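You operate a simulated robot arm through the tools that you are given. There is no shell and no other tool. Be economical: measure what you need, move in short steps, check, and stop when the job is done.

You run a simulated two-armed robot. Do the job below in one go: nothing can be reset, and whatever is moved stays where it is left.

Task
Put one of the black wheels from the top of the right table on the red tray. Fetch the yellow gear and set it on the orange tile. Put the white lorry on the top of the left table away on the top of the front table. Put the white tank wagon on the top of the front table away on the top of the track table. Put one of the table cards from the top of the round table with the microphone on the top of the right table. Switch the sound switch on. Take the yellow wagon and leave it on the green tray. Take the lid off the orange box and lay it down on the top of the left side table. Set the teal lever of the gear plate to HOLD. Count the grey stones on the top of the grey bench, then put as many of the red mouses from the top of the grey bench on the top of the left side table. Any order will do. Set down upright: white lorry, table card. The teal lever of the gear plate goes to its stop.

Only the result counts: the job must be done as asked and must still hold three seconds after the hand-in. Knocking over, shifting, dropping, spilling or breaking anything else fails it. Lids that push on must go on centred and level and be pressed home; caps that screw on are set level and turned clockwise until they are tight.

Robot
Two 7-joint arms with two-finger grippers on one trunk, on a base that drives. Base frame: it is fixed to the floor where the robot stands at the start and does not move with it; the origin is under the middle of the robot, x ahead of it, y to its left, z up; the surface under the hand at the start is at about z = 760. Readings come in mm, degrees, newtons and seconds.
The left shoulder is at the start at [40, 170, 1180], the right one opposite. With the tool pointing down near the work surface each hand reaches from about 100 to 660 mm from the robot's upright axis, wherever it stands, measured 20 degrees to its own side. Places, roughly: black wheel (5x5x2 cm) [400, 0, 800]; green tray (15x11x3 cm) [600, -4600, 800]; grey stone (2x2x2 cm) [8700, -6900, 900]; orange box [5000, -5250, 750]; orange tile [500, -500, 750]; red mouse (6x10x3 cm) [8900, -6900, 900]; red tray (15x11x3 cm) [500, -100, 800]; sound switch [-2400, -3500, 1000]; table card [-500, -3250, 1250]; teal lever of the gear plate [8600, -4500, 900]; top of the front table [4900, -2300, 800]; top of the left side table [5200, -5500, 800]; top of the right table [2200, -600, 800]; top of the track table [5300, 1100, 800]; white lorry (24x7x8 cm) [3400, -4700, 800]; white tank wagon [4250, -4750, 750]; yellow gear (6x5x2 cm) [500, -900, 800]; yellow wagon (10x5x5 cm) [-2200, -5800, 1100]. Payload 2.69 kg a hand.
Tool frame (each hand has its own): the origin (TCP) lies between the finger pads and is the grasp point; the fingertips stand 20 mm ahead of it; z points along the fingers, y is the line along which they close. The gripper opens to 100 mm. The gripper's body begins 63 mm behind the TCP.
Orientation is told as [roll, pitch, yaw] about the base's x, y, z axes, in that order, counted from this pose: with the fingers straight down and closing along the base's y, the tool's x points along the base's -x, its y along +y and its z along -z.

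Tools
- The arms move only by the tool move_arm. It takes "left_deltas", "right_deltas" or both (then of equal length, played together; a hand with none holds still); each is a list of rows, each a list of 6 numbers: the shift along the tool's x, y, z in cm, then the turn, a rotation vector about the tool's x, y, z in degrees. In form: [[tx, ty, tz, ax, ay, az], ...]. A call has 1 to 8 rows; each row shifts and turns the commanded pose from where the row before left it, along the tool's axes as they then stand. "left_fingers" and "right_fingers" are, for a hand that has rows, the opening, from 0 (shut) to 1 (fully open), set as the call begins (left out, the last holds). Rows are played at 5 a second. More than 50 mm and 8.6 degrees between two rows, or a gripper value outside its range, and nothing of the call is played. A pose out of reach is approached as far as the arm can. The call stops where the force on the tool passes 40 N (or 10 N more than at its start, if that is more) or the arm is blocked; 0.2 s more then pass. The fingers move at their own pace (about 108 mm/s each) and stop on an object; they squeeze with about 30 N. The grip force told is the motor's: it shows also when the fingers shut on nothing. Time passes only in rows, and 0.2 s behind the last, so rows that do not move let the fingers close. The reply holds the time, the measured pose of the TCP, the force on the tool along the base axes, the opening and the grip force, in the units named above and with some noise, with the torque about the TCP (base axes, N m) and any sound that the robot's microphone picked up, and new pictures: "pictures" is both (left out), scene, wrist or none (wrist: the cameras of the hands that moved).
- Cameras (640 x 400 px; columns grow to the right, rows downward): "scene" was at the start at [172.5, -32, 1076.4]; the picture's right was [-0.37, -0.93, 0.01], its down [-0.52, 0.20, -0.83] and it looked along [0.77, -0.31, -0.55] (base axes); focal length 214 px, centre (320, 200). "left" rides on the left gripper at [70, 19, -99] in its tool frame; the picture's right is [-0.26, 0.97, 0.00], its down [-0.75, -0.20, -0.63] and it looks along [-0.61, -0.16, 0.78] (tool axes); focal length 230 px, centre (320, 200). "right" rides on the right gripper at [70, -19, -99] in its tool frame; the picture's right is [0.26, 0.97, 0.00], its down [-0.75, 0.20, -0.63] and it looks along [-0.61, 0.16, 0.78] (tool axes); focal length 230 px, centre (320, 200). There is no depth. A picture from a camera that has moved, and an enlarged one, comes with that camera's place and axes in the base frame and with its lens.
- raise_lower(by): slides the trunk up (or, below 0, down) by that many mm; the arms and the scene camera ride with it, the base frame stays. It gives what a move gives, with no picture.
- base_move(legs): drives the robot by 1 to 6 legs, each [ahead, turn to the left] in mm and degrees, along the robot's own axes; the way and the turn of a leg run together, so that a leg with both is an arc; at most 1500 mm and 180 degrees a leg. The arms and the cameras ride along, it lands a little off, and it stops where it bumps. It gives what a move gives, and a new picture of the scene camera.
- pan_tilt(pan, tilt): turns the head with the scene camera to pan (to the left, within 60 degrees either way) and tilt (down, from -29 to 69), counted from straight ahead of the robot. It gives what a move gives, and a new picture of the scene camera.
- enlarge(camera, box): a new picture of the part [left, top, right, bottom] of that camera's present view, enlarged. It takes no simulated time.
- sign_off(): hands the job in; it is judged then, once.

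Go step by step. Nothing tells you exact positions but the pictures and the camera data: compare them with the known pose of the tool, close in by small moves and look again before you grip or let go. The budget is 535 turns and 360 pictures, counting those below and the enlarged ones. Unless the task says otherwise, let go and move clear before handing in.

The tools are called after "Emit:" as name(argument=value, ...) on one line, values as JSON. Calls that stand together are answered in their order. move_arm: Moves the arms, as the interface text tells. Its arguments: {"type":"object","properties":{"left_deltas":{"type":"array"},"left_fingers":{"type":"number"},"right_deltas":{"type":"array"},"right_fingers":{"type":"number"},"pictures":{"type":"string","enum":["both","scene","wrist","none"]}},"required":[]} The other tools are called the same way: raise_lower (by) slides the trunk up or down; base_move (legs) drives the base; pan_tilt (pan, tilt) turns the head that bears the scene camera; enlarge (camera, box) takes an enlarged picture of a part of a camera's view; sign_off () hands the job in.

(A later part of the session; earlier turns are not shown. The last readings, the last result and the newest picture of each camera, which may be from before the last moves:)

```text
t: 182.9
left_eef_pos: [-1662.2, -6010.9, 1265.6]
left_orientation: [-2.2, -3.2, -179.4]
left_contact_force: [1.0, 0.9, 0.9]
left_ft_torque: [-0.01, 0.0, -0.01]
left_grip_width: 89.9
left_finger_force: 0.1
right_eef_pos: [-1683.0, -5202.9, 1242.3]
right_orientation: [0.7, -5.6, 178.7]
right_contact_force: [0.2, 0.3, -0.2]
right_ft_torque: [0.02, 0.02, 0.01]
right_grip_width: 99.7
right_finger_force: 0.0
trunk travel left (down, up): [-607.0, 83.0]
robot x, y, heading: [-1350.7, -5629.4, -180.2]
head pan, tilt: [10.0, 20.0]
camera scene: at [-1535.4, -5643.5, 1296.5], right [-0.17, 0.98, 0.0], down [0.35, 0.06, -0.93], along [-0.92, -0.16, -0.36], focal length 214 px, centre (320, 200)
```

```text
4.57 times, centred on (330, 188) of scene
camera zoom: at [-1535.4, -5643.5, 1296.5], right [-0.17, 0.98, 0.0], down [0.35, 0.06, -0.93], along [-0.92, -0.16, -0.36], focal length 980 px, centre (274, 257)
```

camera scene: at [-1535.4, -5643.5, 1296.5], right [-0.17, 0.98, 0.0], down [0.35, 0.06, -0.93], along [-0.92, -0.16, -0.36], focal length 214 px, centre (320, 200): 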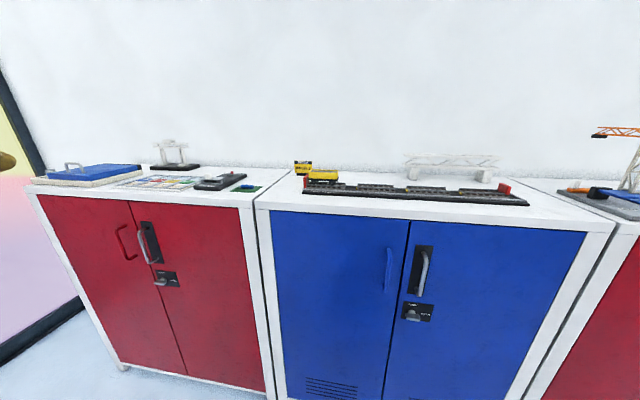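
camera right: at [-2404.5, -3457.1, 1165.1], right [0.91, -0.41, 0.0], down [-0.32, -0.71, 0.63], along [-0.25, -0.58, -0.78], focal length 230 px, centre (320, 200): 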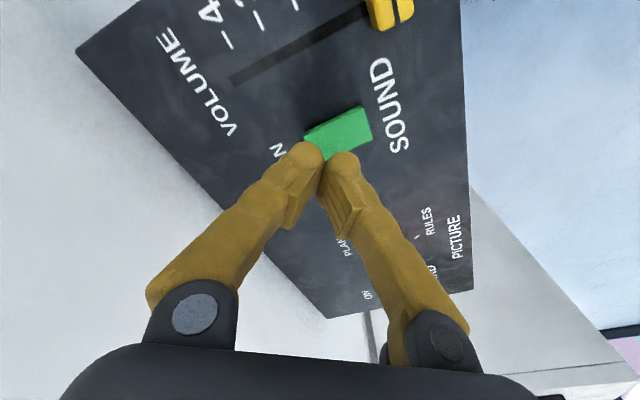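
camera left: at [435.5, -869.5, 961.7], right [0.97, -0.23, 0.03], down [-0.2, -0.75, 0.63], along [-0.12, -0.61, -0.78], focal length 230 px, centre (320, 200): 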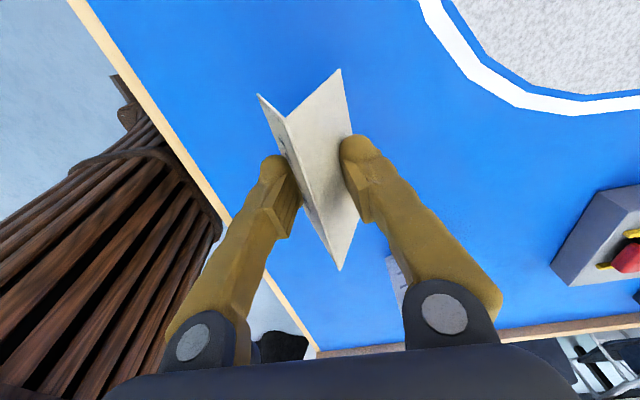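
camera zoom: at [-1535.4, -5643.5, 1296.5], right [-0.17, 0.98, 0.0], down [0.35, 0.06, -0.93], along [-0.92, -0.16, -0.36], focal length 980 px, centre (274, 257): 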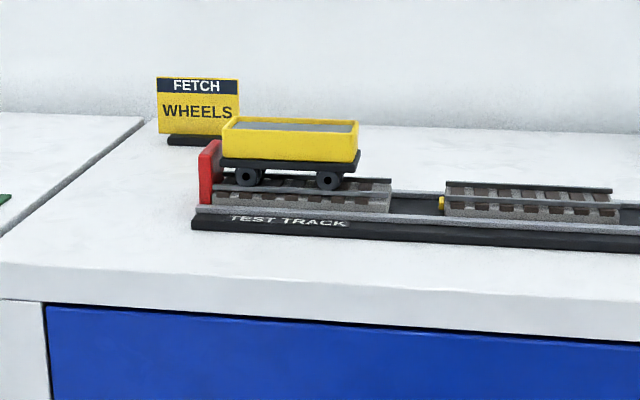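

The wagon stands on the test track near [-2170,-5745], z≈1125. I'll drive up, raise the trunk more and rotate the left hand to grip across it.

Emit:
raise_lower(by=80)

Emit:
base_move(legs=[[300, 0]])

Emit:
move_arm(left_deltas=[[0, 0, 0, -2, 3, 8], [0, 0, 0, 0, 0, 8], [0, 0, 0, 0, 0, 8], [0, 0, 0, 0, 0, 8], [0, 0, 0, 0, 0, 8], [0, 0, 0, 0, 0, 8], [0, 0, 0, 0, 0, 8], [0, 0, 0, 0, 0, 8]], left_fingers=0.9, pictures="none")

Emit:
move_arm(left_deltas=[[0, 0, 0, 0, 0, 8], [0, 0, 0, 0, 0, 8], [0, 0, 0, 0, 0, 8], [0, 0, 0, 0, 0, 2], [0, 0, 0, 0, 0, 0]], pictures="scene")

```text
t: 184.1
left_eef_pos: [-1663.0, -6012.3, 1345.2]
left_orientation: [-2.3, -3.3, -179.4]
left_contact_force: [-0.4, -0.3, -0.2]
left_ft_torque: [0.04, -0.04, -0.03]
left_grip_width: 90.1
left_finger_force: 0.1
right_eef_pos: [-1683.8, -5204.6, 1323.4]
right_orientation: [0.8, -5.6, 178.7]
right_contact_force: [-0.3, -0.1, 0.0]
right_ft_torque: [-0.01, 0.01, -0.01]
right_grip_width: 100.1
right_finger_force: 0.2
trunk travel left (down, up): [-687.0, 3.0]
robot x, y, heading: [-1352.4, -5626.3, -180.0]
head pan, tilt: [10.0, 20.0]
```

```text
t: 186.2
left_eef_pos: [-1973.3, -6009.3, 1345.8]
left_orientation: [-2.3, -3.3, -179.9]
left_contact_force: [-0.2, 0.4, -0.4]
left_ft_torque: [0.01, -0.02, 0.01]
left_grip_width: 90.0
left_finger_force: 0.1
right_eef_pos: [-1987.1, -5200.7, 1322.5]
right_orientation: [0.8, -5.4, 178.3]
right_contact_force: [0.0, 0.1, -0.4]
right_ft_torque: [0.0, 0.0, 0.0]
right_grip_width: 100.3
right_finger_force: 0.2
trunk travel left (down, up): [-687.0, 3.0]
robot x, y, heading: [-1656.6, -5628.7, 179.5]
head pan, tilt: [10.0, 20.0]
camera scene: at [-1843.3, -5642.3, 1376.3], right [-0.17, 0.99, 0.0], down [0.35, 0.06, -0.93], along [-0.92, -0.16, -0.36], focal length 214 px, centre (320, 200)
```

scene: 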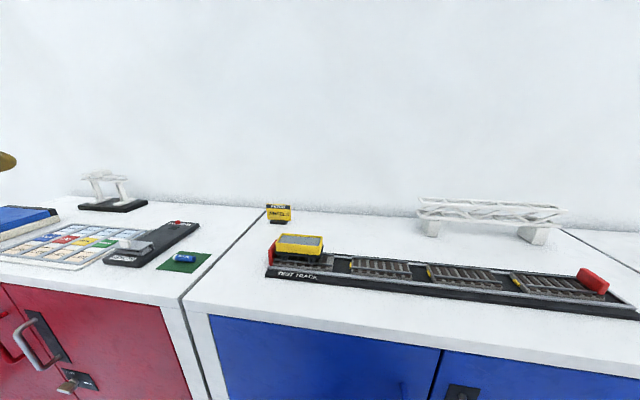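

```text
refused: row 1 steps farther than a row can; nothing moved
```

```text
t: 187.4
left_eef_pos: [-1950.8, -6008.0, 1342.1]
left_orientation: [-0.9, -3.4, 154.1]
left_contact_force: [-0.1, -0.1, -0.4]
left_ft_torque: [-0.01, -0.05, 0.07]
left_grip_width: 89.8
left_finger_force: 0.0
right_eef_pos: [-1968.7, -5202.5, 1326.8]
right_orientation: [0.9, -6.2, 178.3]
right_contact_force: [-0.8, 0.3, 0.6]
right_ft_torque: [0.01, -0.05, -0.01]
right_grip_width: 100.1
right_finger_force: 0.1
trunk travel left (down, up): [-687.0, 3.0]
robot x, y, heading: [-1658.2, -5629.6, 179.3]
head pan, tilt: [10.0, 20.0]
camera scene: at [-1844.5, -5642.4, 1376.2], right [-0.17, 0.99, 0.0], down [0.35, 0.06, -0.93], along [-0.92, -0.16, -0.36], focal length 214 px, centre (320, 200)
```

scene: 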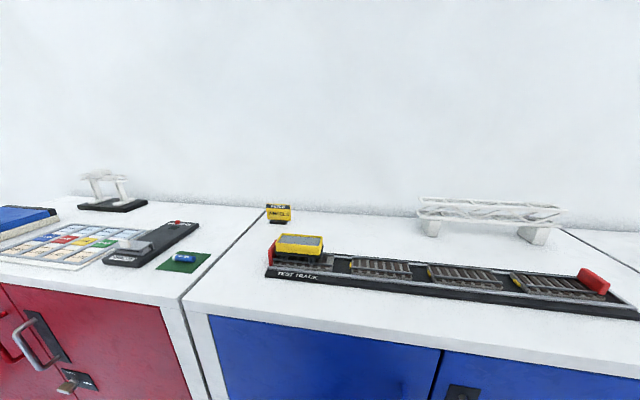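

The wagon centre triangulates to [-2244,-5757,1105]. I'll finish the hand rotation and drive 90 mm closer.

Emit:
move_arm(left_deltas=[[0, 0, 0, 0, 0, 8], [0, 0, 0, 0, 0, 8], [0, 0, 0, 0, 0, 8], [0, 0, 0, 0, 0, 8], [0, 0, 0, 0, 0, 8], [0, 0, 0, 0, 0, 8], [0, 0, 0, 0, 0, 8], [0, 0, 0, 0, 0, 8]], left_fingers=0.9, pictures="none")

Emit:
base_move(legs=[[90, 0]])

```text
t: 189.2
left_eef_pos: [-1948.1, -6007.9, 1342.6]
left_orientation: [2.7, -2.2, 89.9]
left_contact_force: [0.3, 0.6, 0.1]
left_ft_torque: [-0.02, 0.01, 0.0]
left_grip_width: 90.4
left_finger_force: 0.1
right_eef_pos: [-1965.4, -5202.0, 1326.4]
right_orientation: [0.9, -6.3, 178.3]
right_contact_force: [0.1, -1.4, -0.4]
right_ft_torque: [-0.01, 0.02, 0.0]
right_grip_width: 100.0
right_finger_force: 0.0
trunk travel left (down, up): [-687.0, 3.0]
robot x, y, heading: [-1654.7, -5625.9, 179.7]
head pan, tilt: [10.0, 20.0]
```

```text
t: 190.3
left_eef_pos: [-2019.1, -6007.9, 1349.5]
left_orientation: [4.1, -2.3, 90.1]
left_contact_force: [0.2, 0.4, 0.1]
left_ft_torque: [-0.05, -0.04, 0.02]
left_grip_width: 89.9
left_finger_force: 0.0
right_eef_pos: [-2037.3, -5201.2, 1333.2]
right_orientation: [0.9, -7.6, 178.4]
right_contact_force: [-0.8, 0.3, 0.5]
right_ft_torque: [-0.02, -0.06, -0.01]
right_grip_width: 99.9
right_finger_force: 0.0
trunk travel left (down, up): [-687.0, 3.0]
robot x, y, heading: [-1749.2, -5624.0, 179.6]
head pan, tilt: [10.0, 20.0]
camera scene: at [-1908.6, -5642.0, 1379.6], right [-0.17, 0.99, 0.0], down [0.34, 0.06, -0.94], along [-0.93, -0.16, -0.34], focal length 214 px, centre (320, 200)
```

scene: 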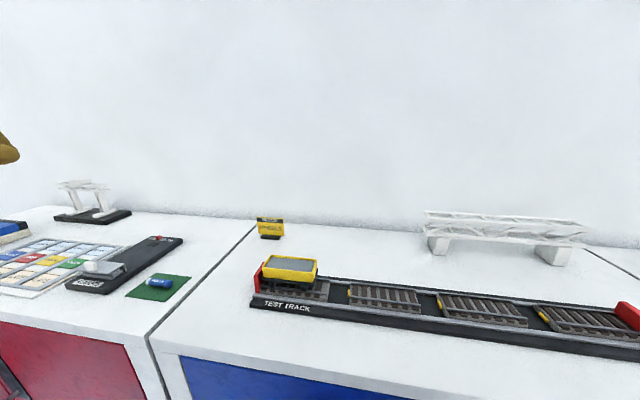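

Emit:
move_arm(left_deltas=[[-3.59, 3.21, 0, 4.1, 2.3, 0], [-3.59, 3.21, 0, 0, 0, 0], [-3.59, 3.21, 0, 0, 0, 0], [-3.59, 3.21, 0, 0, 0, 0], [-3.59, 3.21, 0, 0, 0, 0], [-3.59, 3.21, 0, 0, 0, 0], [-3.59, 3.21, 0, 0, 0, 0], [0, 0, 3, 0, 0, 0]], pictures="none")

Emit:
move_arm(left_deltas=[[0, 0, 4, 0, 0, 0], [0, 0, 3, 0, 0, 0], [0, 0, 0, 0, 0, 0]], pictures="wrist")

```text
t: 192.1
left_eef_pos: [-2261.0, -5759.6, 1315.6]
left_orientation: [-0.8, 0.0, 90.2]
left_contact_force: [0.3, -0.9, -2.0]
left_ft_torque: [0.01, -0.02, -0.03]
left_grip_width: 90.1
left_finger_force: 0.1
right_eef_pos: [-2048.2, -5203.4, 1316.2]
right_orientation: [0.9, -4.0, 178.3]
right_contact_force: [-0.3, -0.3, -0.8]
right_ft_torque: [0.02, 0.02, 0.0]
right_grip_width: 99.8
right_finger_force: 0.0
trunk travel left (down, up): [-687.0, 3.0]
robot x, y, heading: [-1749.0, -5628.9, 179.7]
head pan, tilt: [10.0, 20.0]
```

```text
t: 192.9
left_eef_pos: [-2256.4, -5758.5, 1246.5]
left_orientation: [-0.6, 0.0, 90.2]
left_contact_force: [-0.4, 0.8, -0.9]
left_ft_torque: [-0.01, -0.01, 0.0]
left_grip_width: 90.3
left_finger_force: 0.0
right_eef_pos: [-2042.4, -5203.0, 1315.1]
right_orientation: [0.9, -3.9, 178.4]
right_contact_force: [-0.3, 0.6, -1.0]
right_ft_torque: [-0.05, 0.0, 0.01]
right_grip_width: 99.8
right_finger_force: 0.1
trunk travel left (down, up): [-687.0, 3.0]
robot x, y, heading: [-1745.6, -5626.3, 179.8]
head pan, tilt: [10.0, 20.0]
camera left: at [-2276.9, -5828.1, 1346.0], right [-0.97, 0.25, -0.01], down [0.19, 0.75, 0.63], along [0.17, 0.61, -0.78], focal length 230 px, centre (320, 200)
```

left: 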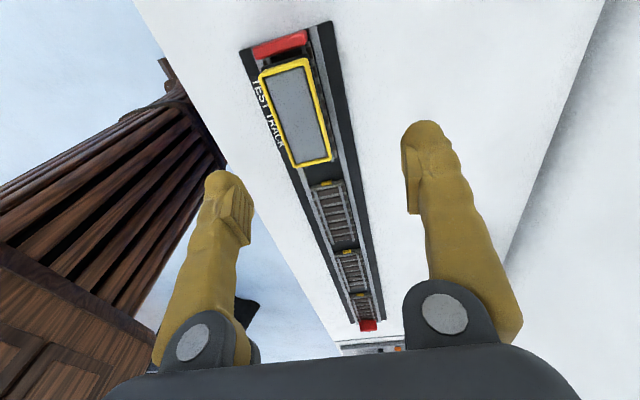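

The wagon is centred at [-2234,-5757], aligned with the hand. I'll centre over it and lower.

Emit:
move_arm(left_deltas=[[-0.2, -2.2, 3, 0, 0, 0], [0, 0, 4, 0, 0, 0], [0, 0, 2, 0, 0, 0], [0, 0, 0, 0, 0, 0]], pictures="wrist")

```text
t: 193.9
left_eef_pos: [-2225.7, -5756.7, 1162.7]
left_orientation: [-0.1, 0.0, 90.1]
left_contact_force: [-0.5, -0.6, -0.4]
left_ft_torque: [0.01, 0.0, 0.01]
left_grip_width: 89.9
left_finger_force: 0.1
right_eef_pos: [-2034.0, -5203.3, 1316.4]
right_orientation: [0.8, -3.8, 178.3]
right_contact_force: [-0.1, 0.8, 0.0]
right_ft_torque: [0.0, 0.0, 0.01]
right_grip_width: 99.8
right_finger_force: 0.0
trunk travel left (down, up): [-687.0, 3.0]
robot x, y, heading: [-1751.4, -5630.4, 179.6]
head pan, tilt: [10.0, 20.0]
camera left: at [-2244.8, -5826.4, 1262.0], right [-0.97, 0.25, 0.0], down [0.2, 0.75, 0.63], along [0.16, 0.61, -0.78], focal length 230 px, centre (320, 200)
```

left: 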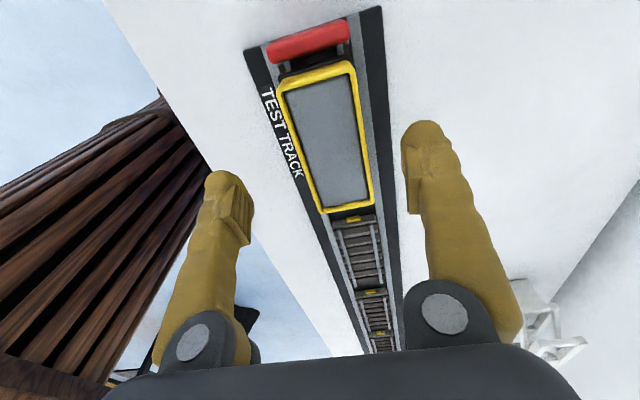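

Emit:
move_arm(left_deltas=[[0, 1.0, 2, 0, 0, 0], [0, 0, 2, 0, 0, 0], [0, 0, 0.8, 0, 0, 0], [0, 0, 0, 0, 0, 0]], pictures="none")

Emit:
enlarge(camera="scene", box=[220, 200, 400, 320])

```text
t: 194.9
left_eef_pos: [-2236.5, -5755.3, 1115.7]
left_orientation: [-0.1, 0.1, 90.3]
left_contact_force: [-0.5, 0.0, 0.0]
left_ft_torque: [-0.01, 0.01, 0.0]
left_grip_width: 90.0
left_finger_force: 0.1
right_eef_pos: [-2032.2, -5203.7, 1316.2]
right_orientation: [1.0, -3.8, 178.3]
right_contact_force: [1.0, 0.5, -0.9]
right_ft_torque: [0.01, 0.01, 0.02]
right_grip_width: 100.1
right_finger_force: 0.1
trunk travel left (down, up): [-687.0, 3.0]
robot x, y, heading: [-1749.0, -5627.9, 179.6]
head pan, tilt: [10.0, 20.0]
```

```text
3.33 times, centred on (310, 260) of scene
camera zoom: at [-1933.5, -5641.8, 1376.5], right [-0.17, 0.99, 0.0], down [0.35, 0.06, -0.93], along [-0.92, -0.16, -0.36], focal length 715 px, centre (353, 0)
```

zoom: 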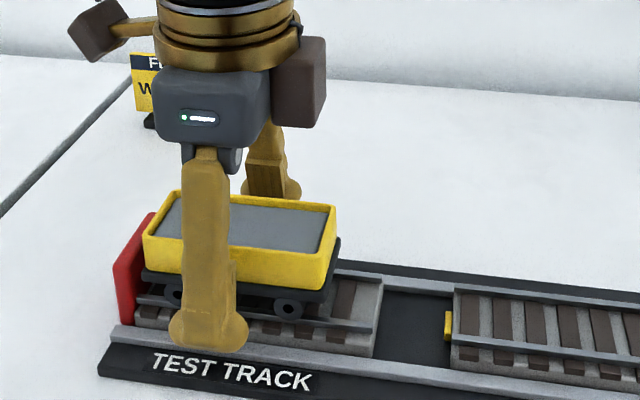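

The fingers straddle the wagon. Closing.

Emit:
move_arm(left_deltas=[[0, 0, 0, 0, 0, 0], [0, 0, 0, 0, 0, 0], [0, 0, 0, 0, 0, 0]], left_fingers=0.1, pictures="none")

Emit:
move_arm(left_deltas=[[0, 0, -1, 0, 0, 0], [0, 0, -2, 0, 0, 0], [0, 0, -4, 0, 0, 0], [0, 0, 0, 0, 0, 0]], pictures="both")

```text
t: 195.7
left_eef_pos: [-2235.9, -5755.9, 1114.9]
left_orientation: [-0.1, 0.0, 90.3]
left_contact_force: [0.1, -0.6, -0.7]
left_ft_torque: [0.0, -0.02, 0.02]
left_grip_width: 44.7
left_finger_force: 30.0
right_eef_pos: [-2031.9, -5202.6, 1315.7]
right_orientation: [0.9, -3.9, 178.3]
right_contact_force: [-0.7, -0.1, -0.1]
right_ft_torque: [0.0, 0.03, 0.03]
right_grip_width: 99.9
right_finger_force: 0.0
trunk travel left (down, up): [-687.0, 3.0]
robot x, y, heading: [-1752.2, -5631.5, 179.7]
head pan, tilt: [10.0, 20.0]
```

```text
t: 196.7
left_eef_pos: [-2237.9, -5755.8, 1184.8]
left_orientation: [-0.1, 0.0, 90.2]
left_contact_force: [0.9, 0.0, -1.8]
left_ft_torque: [-0.03, -0.03, 0.02]
left_grip_width: 45.0
left_finger_force: 30.0
right_eef_pos: [-2032.6, -5203.6, 1316.7]
right_orientation: [0.9, -3.8, 178.3]
right_contact_force: [-0.2, 0.0, 0.2]
right_ft_torque: [-0.04, -0.05, 0.02]
right_grip_width: 100.1
right_finger_force: 0.1
trunk travel left (down, up): [-687.0, 3.0]
robot x, y, heading: [-1748.4, -5630.7, 179.3]
head pan, tilt: [10.0, 20.0]
camera scene: at [-1934.4, -5641.7, 1376.3], right [-0.17, 0.99, 0.0], down [0.35, 0.06, -0.93], along [-0.92, -0.16, -0.36], focal length 214 px, centre (320, 200)
camera left: at [-2256.3, -5824.5, 1282.9], right [-0.97, 0.25, 0.0], down [0.2, 0.75, 0.63], along [0.16, 0.61, -0.78], focal length 230 px, centre (320, 200)
```

scene: 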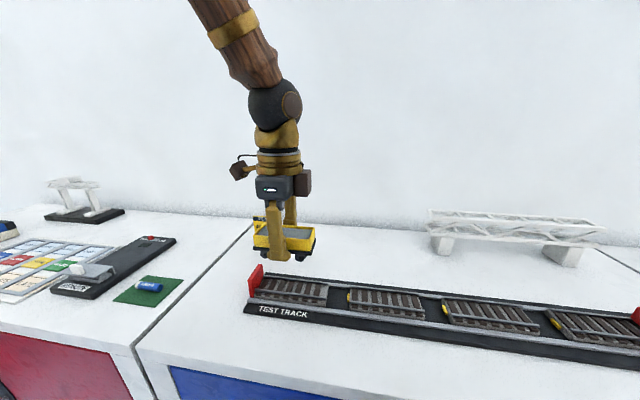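
left: 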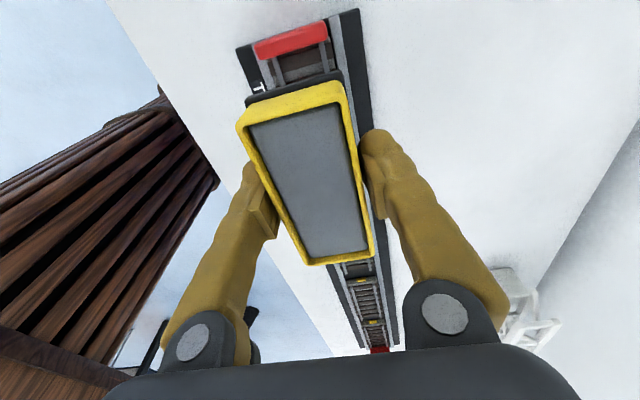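

The wagon is lifted clear. I'll spread the left arm, back away, turn, and drive toward the green tray's table.

Emit:
move_arm(left_deltas=[[0, 0, -4, 0, 0, 0], [0, 0, -4, 0, 0, 0], [4.5, -1, 0, 0, 0, 0], [4.5, -1, 0, 0, 0, 0], [4.5, -1, 0, 0, 0, 0], [4.5, -1, 0, 0, 0, 0], [4.5, 0, 0, 0, 0, 0], [0, 0, 0, 0, 0, 0]], right_deltas=[[0, 0, 0, 0, 0, 0], [0, 0, 0, 0, 0, 0], [-4, 0, 0, 0, 0, 0], [-4, 0, 0, 0, 0, 0], [0, 0, 0, 0, -3.8, 0], [0, 0, 0, 0, 0, 0], [0, 0, 0, 0, 0, 0], [0, 0, 0, 0, 0, 0]], pictures="none")

Emit:
base_move(legs=[[-400, 0], [0, -47], [0, -47], [0, -46]])

```text
t: 198.5
left_eef_pos: [-2194.9, -5976.7, 1264.2]
left_orientation: [0.0, -0.1, 90.1]
left_contact_force: [0.1, 0.3, -1.3]
left_ft_torque: [-0.04, 0.01, -0.01]
left_grip_width: 44.7
left_finger_force: 29.6
right_eef_pos: [-2119.9, -5196.5, 1342.0]
right_orientation: [1.0, -11.1, 178.2]
right_contact_force: [0.3, 0.5, -0.5]
right_ft_torque: [0.01, -0.01, 0.04]
right_grip_width: 100.2
right_finger_force: 0.1
trunk travel left (down, up): [-687.0, 3.0]
robot x, y, heading: [-1750.6, -5632.9, 179.7]
head pan, tilt: [10.0, 20.0]
```

```text
t: 207.6
left_eef_pos: [-1208.1, -5080.2, 1264.4]
left_orientation: [-0.1, -0.1, -51.9]
left_contact_force: [0.4, -0.3, -1.4]
left_ft_torque: [-0.04, -0.01, 0.01]
left_grip_width: 44.9
left_finger_force: 30.1
right_eef_pos: [-788.5, -5740.8, 1342.0]
right_orientation: [1.0, -11.2, 36.1]
right_contact_force: [-0.2, -0.6, 0.3]
right_ft_torque: [0.0, -0.02, 0.02]
right_grip_width: 100.2
right_finger_force: 0.0
trunk travel left (down, up): [-687.0, 3.0]
robot x, y, heading: [-1353.0, -5619.2, 37.7]
head pan, tilt: [10.0, 20.0]
camera scene: at [-1216.5, -5492.6, 1376.5], right [0.74, -0.67, 0.0], down [-0.24, -0.26, -0.93], along [0.63, 0.69, -0.36], focal length 214 px, centre (320, 200)
```

scene: 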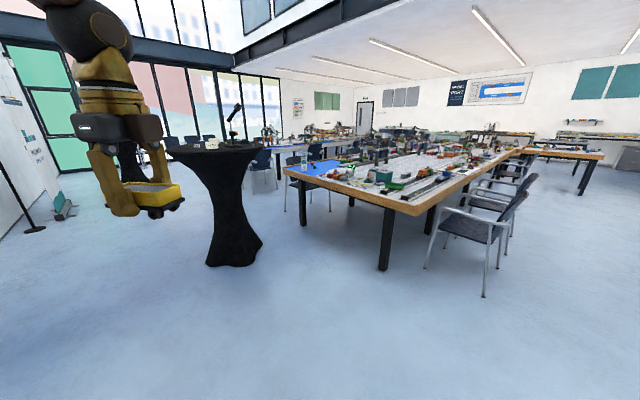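

Emit:
enlarge(camera="scene", box=[270, 130, 510, 280])

```text
2.67 times, centred on (390, 205) of scene
camera zoom: at [-1216.5, -5492.6, 1376.5], right [0.74, -0.67, 0.0], down [-0.24, -0.26, -0.93], along [0.63, 0.69, -0.36], focal length 572 px, centre (133, 187)
```

zoom: 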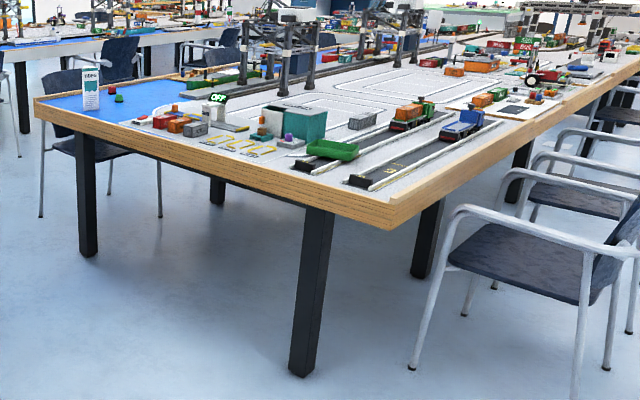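

The green tray is on the corner of that table, near [600,-4560]. I'll drive there and face +x.

Emit:
base_move(legs=[[0, 1], [1450, 0], [0, -39]])

Emit:
pan_tilt(pan=0, tilt=25)

```text
t: 217.0
left_eef_pos: [197.2, -4364.5, 1270.1]
left_orientation: [0.8, -0.3, -89.1]
left_contact_force: [0.0, -0.3, -1.0]
left_ft_torque: [0.01, 0.01, 0.06]
left_grip_width: 44.8
left_finger_force: 30.0
right_eef_pos: [130.1, -5143.1, 1345.3]
right_orientation: [1.1, -12.0, -1.1]
right_contact_force: [-0.1, 0.5, 0.1]
right_ft_torque: [0.02, 0.02, 0.01]
right_grip_width: 100.3
right_finger_force: 0.0
trunk travel left (down, up): [-687.0, 3.0]
robot x, y, heading: [-225.7, -4700.0, 0.4]
head pan, tilt: [10.0, 20.0]
camera scene: at [-39.8, -4684.3, 1376.4], right [0.18, -0.98, 0.0], down [-0.35, -0.06, -0.93], along [0.92, 0.17, -0.36], focal length 214 px, centre (320, 200)
```

scene: 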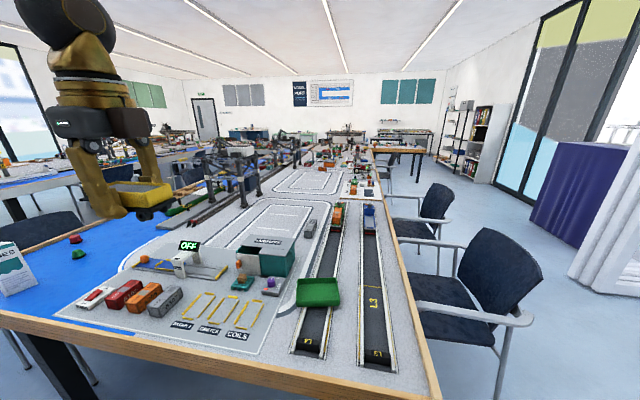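

```text
t: 217.8
left_eef_pos: [176.6, -4365.3, 1277.5]
left_orientation: [1.8, -0.4, -89.0]
left_contact_force: [0.3, 0.5, -0.8]
left_ft_torque: [-0.02, -0.06, 0.0]
left_grip_width: 44.9
left_finger_force: 30.0
right_eef_pos: [99.4, -5141.1, 1329.9]
right_orientation: [1.2, -8.7, -1.1]
right_contact_force: [-0.2, 0.3, 0.1]
right_ft_torque: [-0.01, -0.02, 0.02]
right_grip_width: 100.1
right_finger_force: 0.0
trunk travel left (down, up): [-687.0, 3.0]
robot x, y, heading: [-225.6, -4704.0, 0.7]
head pan, tilt: [0.0, 25.0]
camera scene: at [-40.5, -4699.4, 1368.5], right [0.01, -1.0, 0.0], down [-0.44, -0.01, -0.9], along [0.9, 0.01, -0.44], focal length 214 px, centre (320, 200)
```

scene: 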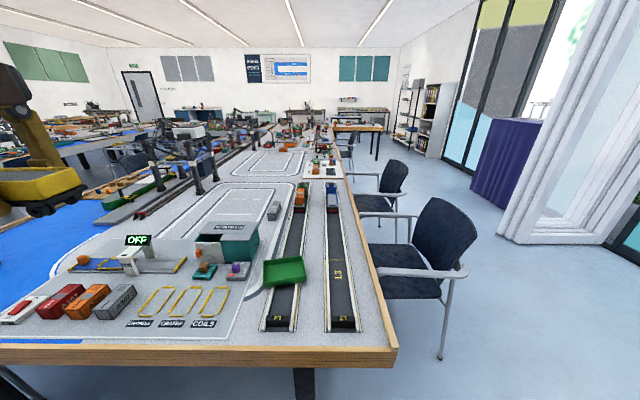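

The green tray is at about [563,-4562]. I'll lower the trunk and drive in.

Emit:
raise_lower(by=-280)

Emit:
base_move(legs=[[225, 0]])

Emit:
pan_tilt(pan=15, tilt=35)

```text
t: 220.6
left_eef_pos: [177.0, -4365.4, 996.2]
left_orientation: [1.7, -0.3, -89.0]
left_contact_force: [0.5, -0.2, -0.5]
left_ft_torque: [-0.01, 0.0, -0.01]
left_grip_width: 44.5
left_finger_force: 29.7
right_eef_pos: [102.0, -5143.1, 1053.0]
right_orientation: [1.2, -9.4, -1.2]
right_contact_force: [0.4, 0.4, 0.2]
right_ft_torque: [0.0, -0.02, -0.02]
right_grip_width: 100.0
right_finger_force: 0.0
trunk travel left (down, up): [-407.0, 283.0]
robot x, y, heading: [-225.6, -4702.9, 0.6]
head pan, tilt: [0.0, 25.0]
```

```text
t: 222.3
left_eef_pos: [402.8, -4362.5, 995.9]
left_orientation: [1.6, -0.4, -88.9]
left_contact_force: [-0.2, 0.4, -2.1]
left_ft_torque: [-0.01, 0.01, 0.01]
left_grip_width: 45.0
left_finger_force: 30.1
right_eef_pos: [329.2, -5141.0, 1052.2]
right_orientation: [1.1, -9.2, -1.1]
right_contact_force: [0.6, 0.2, 0.6]
right_ft_torque: [0.01, 0.02, -0.01]
right_grip_width: 100.1
right_finger_force: 0.0
trunk travel left (down, up): [-407.0, 283.0]
robot x, y, heading: [-3.1, -4700.7, 0.6]
head pan, tilt: [0.0, 25.0]
camera scene: at [182.2, -4698.0, 1088.2], right [0.01, -1.0, 0.0], down [-0.44, 0.0, -0.9], along [0.9, 0.01, -0.44], focal length 214 px, centre (320, 200)
```

scene: 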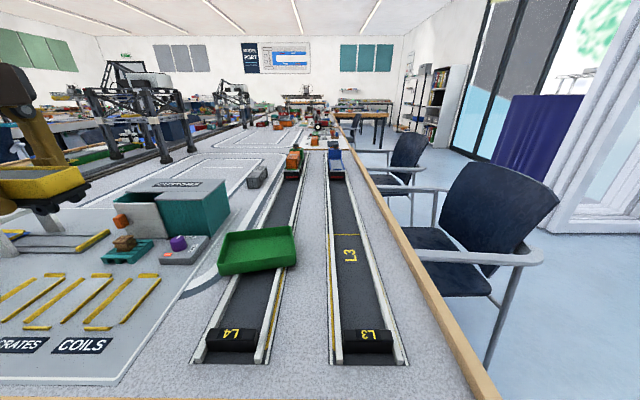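

```text
t: 223.1
left_eef_pos: [386.6, -4362.6, 1001.9]
left_orientation: [2.6, -0.3, -88.9]
left_contact_force: [-0.4, 0.3, -0.7]
left_ft_torque: [0.0, 0.0, 0.01]
left_grip_width: 44.7
left_finger_force: 29.8
right_eef_pos: [304.0, -5139.2, 1041.5]
right_orientation: [1.2, -6.6, -1.1]
right_contact_force: [0.1, -0.8, -1.3]
right_ft_torque: [0.02, 0.01, 0.01]
right_grip_width: 99.9
right_finger_force: 0.1
trunk travel left (down, up): [-407.0, 283.0]
robot x, y, heading: [-2.2, -4704.2, 0.6]
head pan, tilt: [15.0, 35.0]
camera scene: at [173.7, -4675.4, 1072.8], right [0.27, -0.96, 0.0], down [-0.57, -0.15, -0.81], along [0.78, 0.22, -0.59], focal length 214 px, centre (320, 200)
```

scene: 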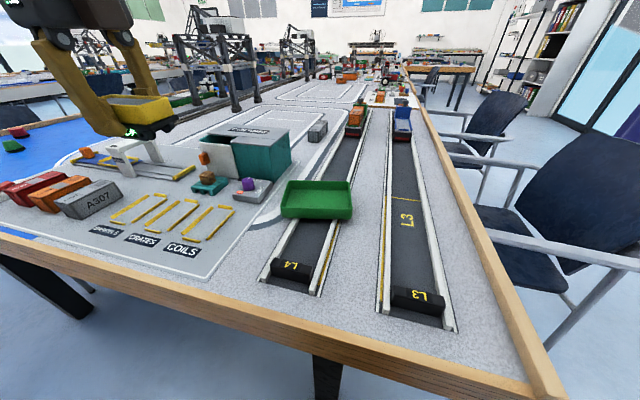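

Tray centre is about [552,-4561], turned about 12°. I'll carry the wagon over it and align.

Emit:
move_arm(left_deltas=[[-3.35, 2.7, 0, 2.6, 0, 0], [-3.35, 2.7, 0, 0, 0, 0], [-3.35, 2.7, 0, 0, 0, 0], [-3.35, 2.7, 0, 0, 0, 0], [-3.35, 2.7, 0, 0, 0, 0], [-3.35, 2.7, 0, 0, 0, 0], [0, 0, 2, 0, 0, -6], [0, 0, 2, 0, 0, -6]], pictures="none")

Emit:
move_arm(left_deltas=[[0, 0, 3, 0, 0, 0], [0, 0, 0, 0, 0, 0]], pictures="both")

```text
t: 224.9
left_eef_pos: [553.9, -4563.1, 963.9]
left_orientation: [-0.2, -0.4, -76.7]
left_contact_force: [0.1, -0.2, -1.3]
left_ft_torque: [-0.01, -0.03, -0.02]
left_grip_width: 44.6
left_finger_force: 29.6
right_eef_pos: [303.6, -5140.3, 1041.6]
right_orientation: [1.2, -6.8, -0.9]
right_contact_force: [-0.4, -0.5, 0.2]
right_ft_torque: [-0.02, 0.02, 0.02]
right_grip_width: 99.9
right_finger_force: 0.1
trunk travel left (down, up): [-407.0, 283.0]
robot x, y, heading: [0.6, -4703.6, 0.6]
head pan, tilt: [15.0, 35.0]
```

```text
t: 225.5
left_eef_pos: [552.6, -4563.5, 935.2]
left_orientation: [0.0, -0.3, -76.9]
left_contact_force: [0.3, -0.2, -1.4]
left_ft_torque: [0.0, -0.01, 0.0]
left_grip_width: 44.6
left_finger_force: 29.7
right_eef_pos: [303.3, -5139.4, 1041.4]
right_orientation: [1.1, -6.9, -1.0]
right_contact_force: [0.2, 0.3, 0.3]
right_ft_torque: [0.02, -0.04, 0.03]
right_grip_width: 99.7
right_finger_force: 0.1
trunk travel left (down, up): [-407.0, 283.0]
robot x, y, heading: [-0.1, -4702.3, 0.7]
head pan, tilt: [15.0, 35.0]
camera scene: at [173.1, -4675.4, 1072.8], right [0.27, -0.96, 0.0], down [-0.57, -0.15, -0.81], along [0.78, 0.22, -0.59], focal length 214 px, centre (320, 200)
camera left: at [554.9, -4490.3, 1033.6], right [1.0, -0.03, 0.0], down [-0.03, -0.77, 0.63], along [-0.02, -0.63, -0.77], focal length 230 px, centre (320, 200)
```

scene: 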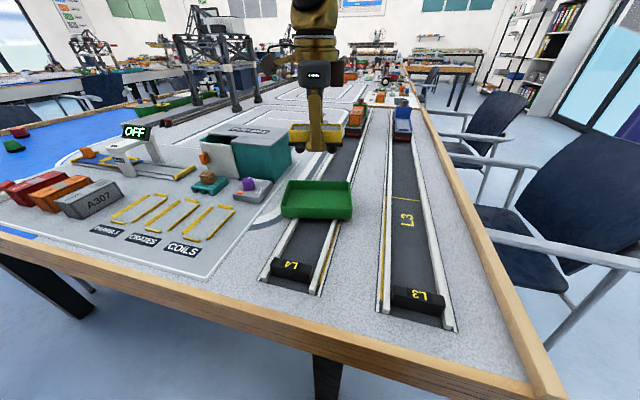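
left: 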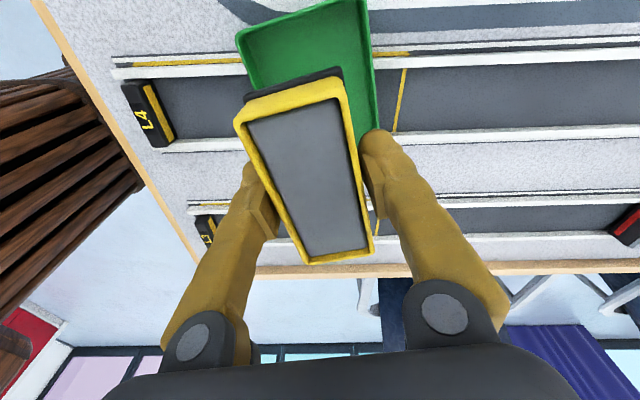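

Well aligned over the tray. I'll lower.

Emit:
move_arm(left_deltas=[[0, 0, 4, 0, 0, 0], [0, 0, 4, 0, 0, 0], [0, 0, 3, 0, 0, 0], [0, 0, 0, 0, 0, 0]], pictures="wrist")

```text
t: 226.5
left_eef_pos: [553.5, -4563.0, 825.5]
left_orientation: [-0.1, -0.3, -76.9]
left_contact_force: [0.8, -0.4, -1.0]
left_ft_torque: [0.0, 0.0, 0.0]
left_grip_width: 44.8
left_finger_force: 30.1
right_eef_pos: [303.7, -5140.1, 1042.7]
right_orientation: [1.3, -6.7, -1.0]
right_contact_force: [0.5, -0.5, 0.3]
right_ft_torque: [-0.02, -0.03, 0.0]
right_grip_width: 99.9
right_finger_force: 0.2
trunk travel left (down, up): [-407.0, 283.0]
robot x, y, heading: [-2.2, -4700.5, 0.6]
head pan, tilt: [15.0, 35.0]
camera left: at [556.2, -4490.7, 924.1], right [1.0, -0.03, 0.0], down [-0.03, -0.77, 0.63], along [-0.02, -0.63, -0.77], focal length 230 px, centre (320, 200)
```

left: 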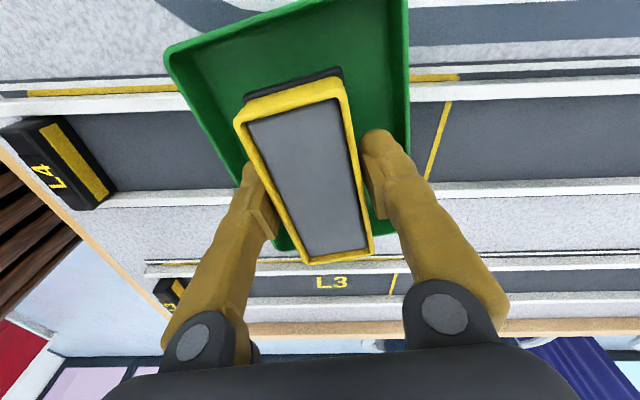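

Emit:
move_arm(left_deltas=[[0, 0, 0.8, 0, 0, 0], [0, 0, 0.5, 0, 0, 0], [0, 0, 0, 0, 0, 0]], pictures="none")

Emit:
move_arm(left_deltas=[[0, 0, 0.4, 0, 0, 0], [0, 0, 0, 0, 0, 0]], pictures="none")

```text
t: 227.3
left_eef_pos: [553.3, -4561.5, 812.8]
left_orientation: [-0.1, -0.3, -76.9]
left_contact_force: [0.0, 0.4, -1.8]
left_ft_torque: [-0.02, -0.02, 0.0]
left_grip_width: 44.6
left_finger_force: 29.6
right_eef_pos: [303.6, -5140.8, 1041.0]
right_orientation: [1.2, -6.8, -1.0]
right_contact_force: [0.0, -0.2, 0.9]
right_ft_torque: [-0.03, 0.0, -0.02]
right_grip_width: 99.9
right_finger_force: 0.0
trunk travel left (down, up): [-407.0, 283.0]
robot x, y, heading: [-1.3, -4700.5, 0.6]
head pan, tilt: [15.0, 35.0]
```

```text
t: 227.9
left_eef_pos: [553.5, -4562.1, 809.1]
left_orientation: [0.0, -0.4, -76.9]
left_contact_force: [-0.2, -0.5, 6.2]
left_ft_torque: [0.23, 0.1, -0.01]
left_grip_width: 44.9
left_finger_force: 29.6
right_eef_pos: [303.1, -5141.1, 1041.4]
right_orientation: [1.2, -6.8, -1.0]
right_contact_force: [-0.1, 0.3, -0.4]
right_ft_torque: [0.0, 0.02, 0.02]
right_grip_width: 99.8
right_finger_force: 0.0
trunk travel left (down, up): [-407.0, 283.0]
robot x, y, heading: [-6.0, -4699.4, 0.4]
head pan, tilt: [15.0, 35.0]
```

Contact at 6 N. I'll open a little and rise.

Emit:
move_arm(left_deltas=[[0, 0, 0.1, 0, 0, 0], [0, 0, 0, 0, 0, 0]], left_fingers=0.62, pictures="none")

Emit:
move_arm(left_deltas=[[0, 0, -2, 0, 0, 0], [0, 0, -4, 0, 0, 0], [0, 0, -5, 0, 0, 0], [0, 0, -5, 0, 0, 0], [0, 0, -4, 0, 0, 0]], left_fingers=0.62, pictures="wrist")

```text
t: 228.5
left_eef_pos: [554.1, -4562.8, 808.4]
left_orientation: [-0.1, -0.3, -76.8]
left_contact_force: [-0.2, -0.7, 0.0]
left_ft_torque: [0.01, 0.06, -0.02]
left_grip_width: 61.7
left_finger_force: 0.0
right_eef_pos: [304.5, -5139.2, 1041.7]
right_orientation: [1.2, -6.9, -1.0]
right_contact_force: [-0.1, 0.6, -0.2]
right_ft_torque: [0.0, -0.01, -0.01]
right_grip_width: 99.9
right_finger_force: 0.0
trunk travel left (down, up): [-407.0, 283.0]
robot x, y, heading: [-4.1, -4703.8, 0.7]
head pan, tilt: [15.0, 35.0]
```

```text
t: 229.7
left_eef_pos: [553.8, -4561.9, 1010.3]
left_orientation: [-0.1, -0.3, -76.9]
left_contact_force: [0.7, -0.6, 0.8]
left_ft_torque: [-0.05, -0.02, 0.03]
left_grip_width: 61.9
left_finger_force: 0.0
right_eef_pos: [303.3, -5140.9, 1043.1]
right_orientation: [1.1, -6.8, -1.0]
right_contact_force: [-0.5, 0.2, 0.6]
right_ft_torque: [-0.02, 0.02, 0.02]
right_grip_width: 100.0
right_finger_force: 0.0
trunk travel left (down, up): [-407.0, 283.0]
robot x, y, heading: [-0.4, -4697.7, 0.5]
head pan, tilt: [15.0, 35.0]
camera left: at [556.2, -4488.8, 1109.2], right [1.0, -0.03, 0.0], down [-0.03, -0.77, 0.63], along [-0.02, -0.63, -0.77], focal length 230 px, centre (320, 200)
```

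left: 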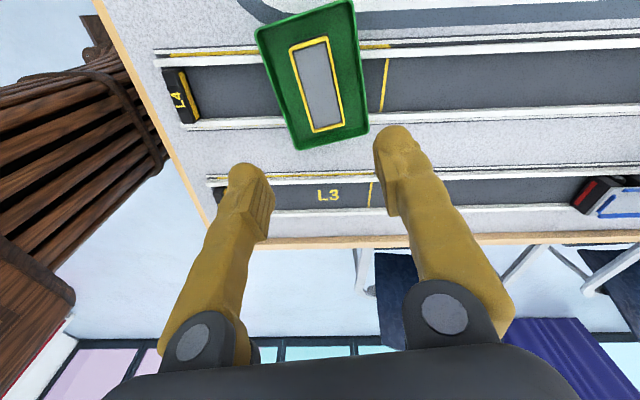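

The wagon sits in the green tray. I'll restore the driving posture and back away.

Emit:
move_arm(left_deltas=[[4.46, -1.5, 0, 0, 0, 0], [4.46, -1.5, 0, 0, 0, 0], [4.46, -1.5, 0, 0, 0, 0], [4.46, -1.5, 0, 0, 0, 0], [4.46, -1.5, 0, 0, 0, 0], [4.46, -1.5, 0, 0, 0, 0], [0, 0, 0, 0, 0, -8], [0, 0, 0, 0, 0, -8]], right_deltas=[[-4, 0, 0, 0, 0, 0], [-4, 0, 0, 0, 0, 0], [0, 0, 0, 0, 6.8, 0], [0, 0, 0, 0, 0, 0], [0, 0, 0, 0, 0, 0], [0, 0, 0, 0, 0, 0], [0, 0, 0, 0, 0, 0], [0, 0, 0, 0, 0, 0]], left_fingers=1, pictures="none")

Emit:
move_arm(left_deltas=[[0, 0, 0, 0, 0, -8], [0, 0, 0, 0, 0, -8], [0, 0, 0, 0, 0, -8], [0, 0, 0, 0, 0, -8], [0, 0, 0, 0, 0, -8], [0, 0, 0, 0, 0, -8], [0, 0, 0, 0, 0, -8], [0, 0, 0, 0, 0, -5]], pictures="none")

Emit:
base_move(legs=[[-350, 0], [0, -45], [0, -45]])

```text
t: 231.5
left_eef_pos: [403.8, -4320.7, 1006.7]
left_orientation: [-0.1, -0.4, -60.7]
left_contact_force: [-0.2, 0.5, -0.4]
left_ft_torque: [0.03, -0.05, -0.02]
left_grip_width: 100.3
left_finger_force: 0.0
right_eef_pos: [389.9, -5140.5, 1072.0]
right_orientation: [1.2, -3.6, -0.9]
right_contact_force: [-0.2, -0.7, 0.3]
right_ft_torque: [-0.01, 0.04, -0.03]
right_grip_width: 99.9
right_finger_force: 0.1
trunk travel left (down, up): [-407.0, 283.0]
robot x, y, heading: [-1.7, -4700.9, 0.6]
head pan, tilt: [15.0, 35.0]
```

```text
t: 233.3
left_eef_pos: [404.2, -4319.4, 1005.5]
left_orientation: [-0.4, 0.1, 0.2]
left_contact_force: [0.5, -1.4, -0.2]
left_ft_torque: [0.0, 0.01, 0.03]
left_grip_width: 99.8
left_finger_force: 0.0
right_eef_pos: [391.2, -5141.5, 1072.9]
right_orientation: [1.2, -3.5, -0.9]
right_contact_force: [0.0, -0.8, 0.0]
right_ft_torque: [0.0, -0.01, 0.0]
right_grip_width: 100.0
right_finger_force: 0.1
trunk travel left (down, up): [-407.0, 283.0]
robot x, y, heading: [-1.0, -4699.9, 0.8]
head pan, tilt: [15.0, 35.0]
```

```text
t: 239.8
left_eef_pos: [21.4, -5114.7, 1006.1]
left_orientation: [-0.4, 0.1, -90.9]
left_contact_force: [0.5, -0.1, -1.0]
left_ft_torque: [-0.03, -0.04, -0.01]
left_grip_width: 99.8
left_finger_force: 0.0
right_eef_pos: [-798.8, -5089.7, 1073.2]
right_orientation: [1.3, -3.5, -91.8]
right_contact_force: [0.7, 0.3, 0.2]
right_ft_torque: [-0.04, 0.01, -0.01]
right_grip_width: 100.0
right_finger_force: 0.0
trunk travel left (down, up): [-407.0, 283.0]
robot x, y, heading: [-344.4, -4702.0, -90.4]
head pan, tilt: [15.0, 35.0]
camera scene: at [-320.3, -4876.6, 1072.8], right [-0.97, -0.25, 0.0], down [-0.15, 0.57, -0.81], along [0.21, -0.78, -0.59], focal length 214 px, centre (320, 200)
```

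scene: 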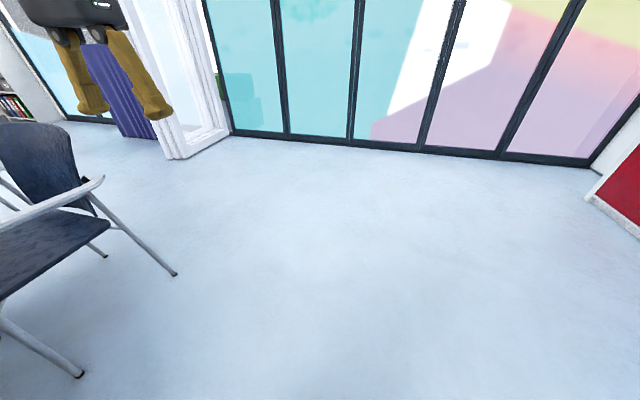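

The corridor south of the table is clear. I'll drive around along y≈-6000.

Emit:
base_move(legs=[[1280, 0], [0, 45], [0, 45], [1500, 0]])

Emit:
pan_tilt(pan=20, tilt=12)

```text
t: 257.5
left_eef_pos: [1548.1, -5643.2, 1012.0]
left_orientation: [-0.4, -0.9, -0.9]
left_contact_force: [1.0, -1.0, 0.5]
left_ft_torque: [-0.03, 0.04, -0.01]
left_grip_width: 99.9
left_finger_force: 0.1
right_eef_pos: [1522.3, -6462.0, 1078.5]
right_orientation: [1.3, -4.4, -1.7]
right_contact_force: [0.3, -0.3, -0.6]
right_ft_torque: [-0.02, 0.02, -0.02]
right_grip_width: 100.1
right_finger_force: 0.0
trunk travel left (down, up): [-407.0, 283.0]
robot x, y, heading: [1153.0, -6007.3, -0.1]
head pan, tilt: [15.0, 35.0]
camera scene: at [1328.0, -5985.7, 1072.7], right [0.26, -0.97, 0.0], down [-0.57, -0.15, -0.81], along [0.78, 0.21, -0.59], focal length 214 px, centre (320, 200)
```

scene: 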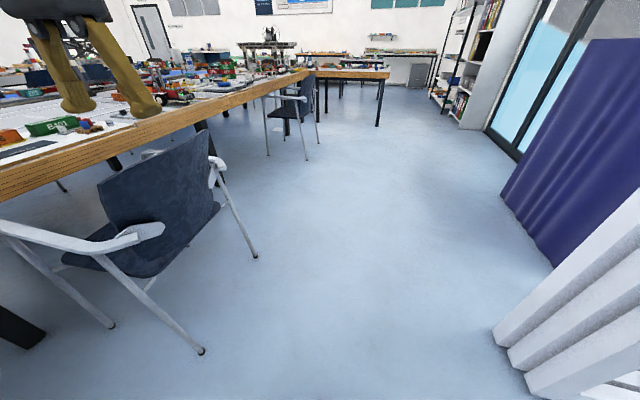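

```text
t: 258.4
left_eef_pos: [1532.8, -5642.6, 1017.6]
left_orientation: [-0.5, -1.8, -0.8]
left_contact_force: [1.0, -0.1, -0.1]
left_ft_torque: [-0.05, 0.04, 0.0]
left_grip_width: 100.3
left_finger_force: 0.0
right_eef_pos: [1505.9, -6463.2, 1083.6]
right_orientation: [1.4, -5.3, -1.6]
right_contact_force: [0.3, -0.1, 0.0]
right_ft_torque: [0.03, 0.03, 0.01]
right_grip_width: 99.9
right_finger_force: 0.0
trunk travel left (down, up): [-407.0, 283.0]
robot x, y, heading: [1154.1, -6007.5, -0.5]
head pan, tilt: [20.0, 12.0]
camera scene: at [1332.1, -5976.7, 1109.3], right [0.34, -0.94, -0.01], down [-0.21, -0.07, -0.97], along [0.92, 0.33, -0.23], focal length 214 px, centre (320, 200)
```

scene: 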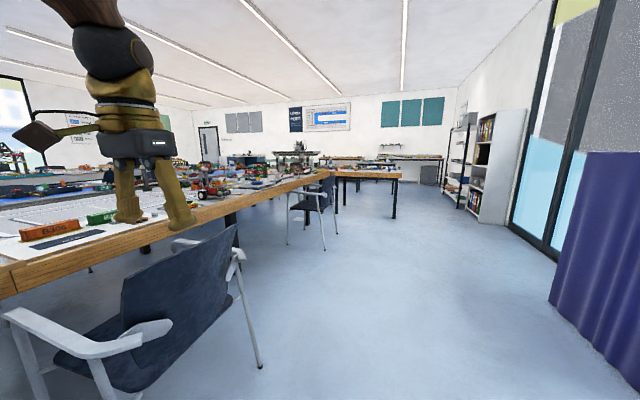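

Emit:
base_move(legs=[[1400, 2]])

Emit:
pan_tilt(pan=35, tilt=15)

```text
t: 265.4
left_eef_pos: [2923.0, -5608.6, 1018.3]
left_orientation: [-0.5, -2.0, 1.1]
left_contact_force: [0.7, -0.7, -1.4]
left_ft_torque: [-0.02, 0.03, 0.02]
left_grip_width: 99.9
left_finger_force: 0.1
right_eef_pos: [2924.8, -6430.2, 1084.4]
right_orientation: [1.3, -5.2, 0.3]
right_contact_force: [-0.2, 0.1, -0.2]
right_ft_torque: [-0.01, 0.02, 0.03]
right_grip_width: 99.8
right_finger_force: 0.1
trunk travel left (down, up): [-407.0, 283.0]
robot x, y, heading: [2558.1, -5990.4, 2.3]
head pan, tilt: [20.0, 12.0]
camera scene: at [2733.8, -5949.2, 1109.5], right [0.37, -0.93, -0.01], down [-0.21, -0.08, -0.97], along [0.9, 0.36, -0.22], focal length 214 px, centre (320, 200)
```

scene: 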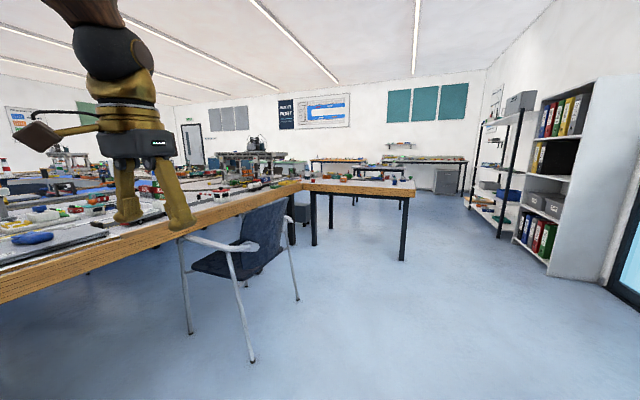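

```text
t: 266.1
left_eef_pos: [2905.6, -5610.6, 1023.7]
left_orientation: [-0.5, -2.9, 1.3]
left_contact_force: [-0.4, -0.2, -0.5]
left_ft_torque: [0.01, -0.04, -0.01]
left_grip_width: 99.9
left_finger_force: 0.1
right_eef_pos: [2907.1, -6429.2, 1090.4]
right_orientation: [1.5, -6.3, 0.3]
right_contact_force: [-0.1, -0.1, -0.7]
right_ft_torque: [0.02, -0.03, 0.03]
right_grip_width: 99.8
right_finger_force: 0.1
trunk travel left (down, up): [-407.0, 283.0]
robot x, y, heading: [2561.4, -5990.3, 2.0]
head pan, tilt: [35.0, 15.0]
camera scene: at [2720.9, -5928.0, 1105.0], right [0.6, -0.8, -0.01], down [-0.22, -0.16, -0.96], along [0.77, 0.58, -0.27], focal length 214 px, centre (320, 200)
```

scene: 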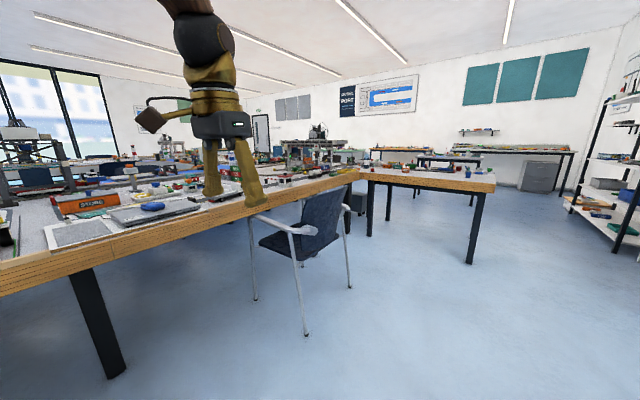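

I'll raise the trunk for a better overview of the table tops.

Emit:
raise_lower(by=280)

Emit:
move_arm(left_deltas=[[5, 0, -2, 0, 0, 0], [4, 0, 0, 0, 0, 0], [4, 0, 0, 0, 0, 0], [4, 0, 0, 0, 0, 0], [0, 0, 0, 0, 0, 0]], pictures="none")

Emit:
pan_tilt(pan=35, tilt=22)

```text
t: 269.0
left_eef_pos: [2907.3, -5609.9, 1302.7]
left_orientation: [-0.5, -2.7, 1.3]
left_contact_force: [0.0, 0.2, -0.1]
left_ft_torque: [0.0, -0.02, -0.03]
left_grip_width: 100.1
left_finger_force: 0.1
right_eef_pos: [2906.1, -6428.7, 1365.2]
right_orientation: [1.5, -5.7, 0.3]
right_contact_force: [-0.9, 0.3, 0.4]
right_ft_torque: [-0.01, -0.02, 0.04]
right_grip_width: 100.0
right_finger_force: 0.2
trunk travel left (down, up): [-687.0, 3.0]
robot x, y, heading: [2556.6, -5987.4, 1.7]
head pan, tilt: [35.0, 15.0]
```

```text
refused: row 1 steps farther than a row can; nothing moved
```

```text
t: 269.6
left_eef_pos: [2906.8, -5609.2, 1302.8]
left_orientation: [-0.4, -2.8, 1.3]
left_contact_force: [1.0, 0.7, 0.7]
left_ft_torque: [-0.03, 0.0, 0.0]
left_grip_width: 100.0
left_finger_force: 0.1
right_eef_pos: [2907.7, -6429.5, 1366.8]
right_orientation: [1.5, -5.7, 0.2]
right_contact_force: [-0.1, -0.1, -0.6]
right_ft_torque: [-0.02, -0.03, -0.04]
right_grip_width: 100.0
right_finger_force: 0.1
trunk travel left (down, up): [-687.0, 3.0]
robot x, y, heading: [2556.6, -5985.0, 2.0]
head pan, tilt: [35.0, 22.0]
camera scene: at [2725.8, -5928.1, 1373.5], right [0.6, -0.8, -0.01], down [-0.32, -0.23, -0.92], along [0.74, 0.56, -0.39], focal length 214 px, centre (320, 200)
```

scene: 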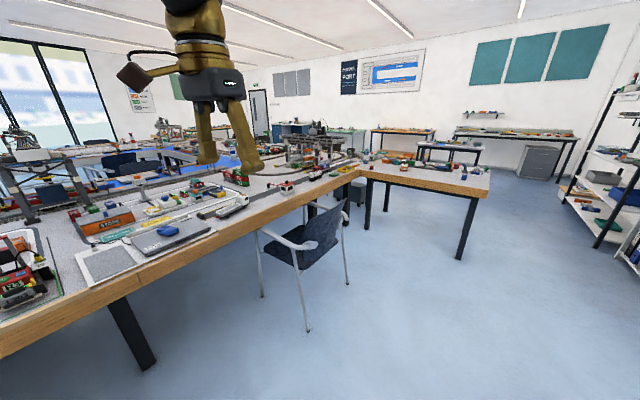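

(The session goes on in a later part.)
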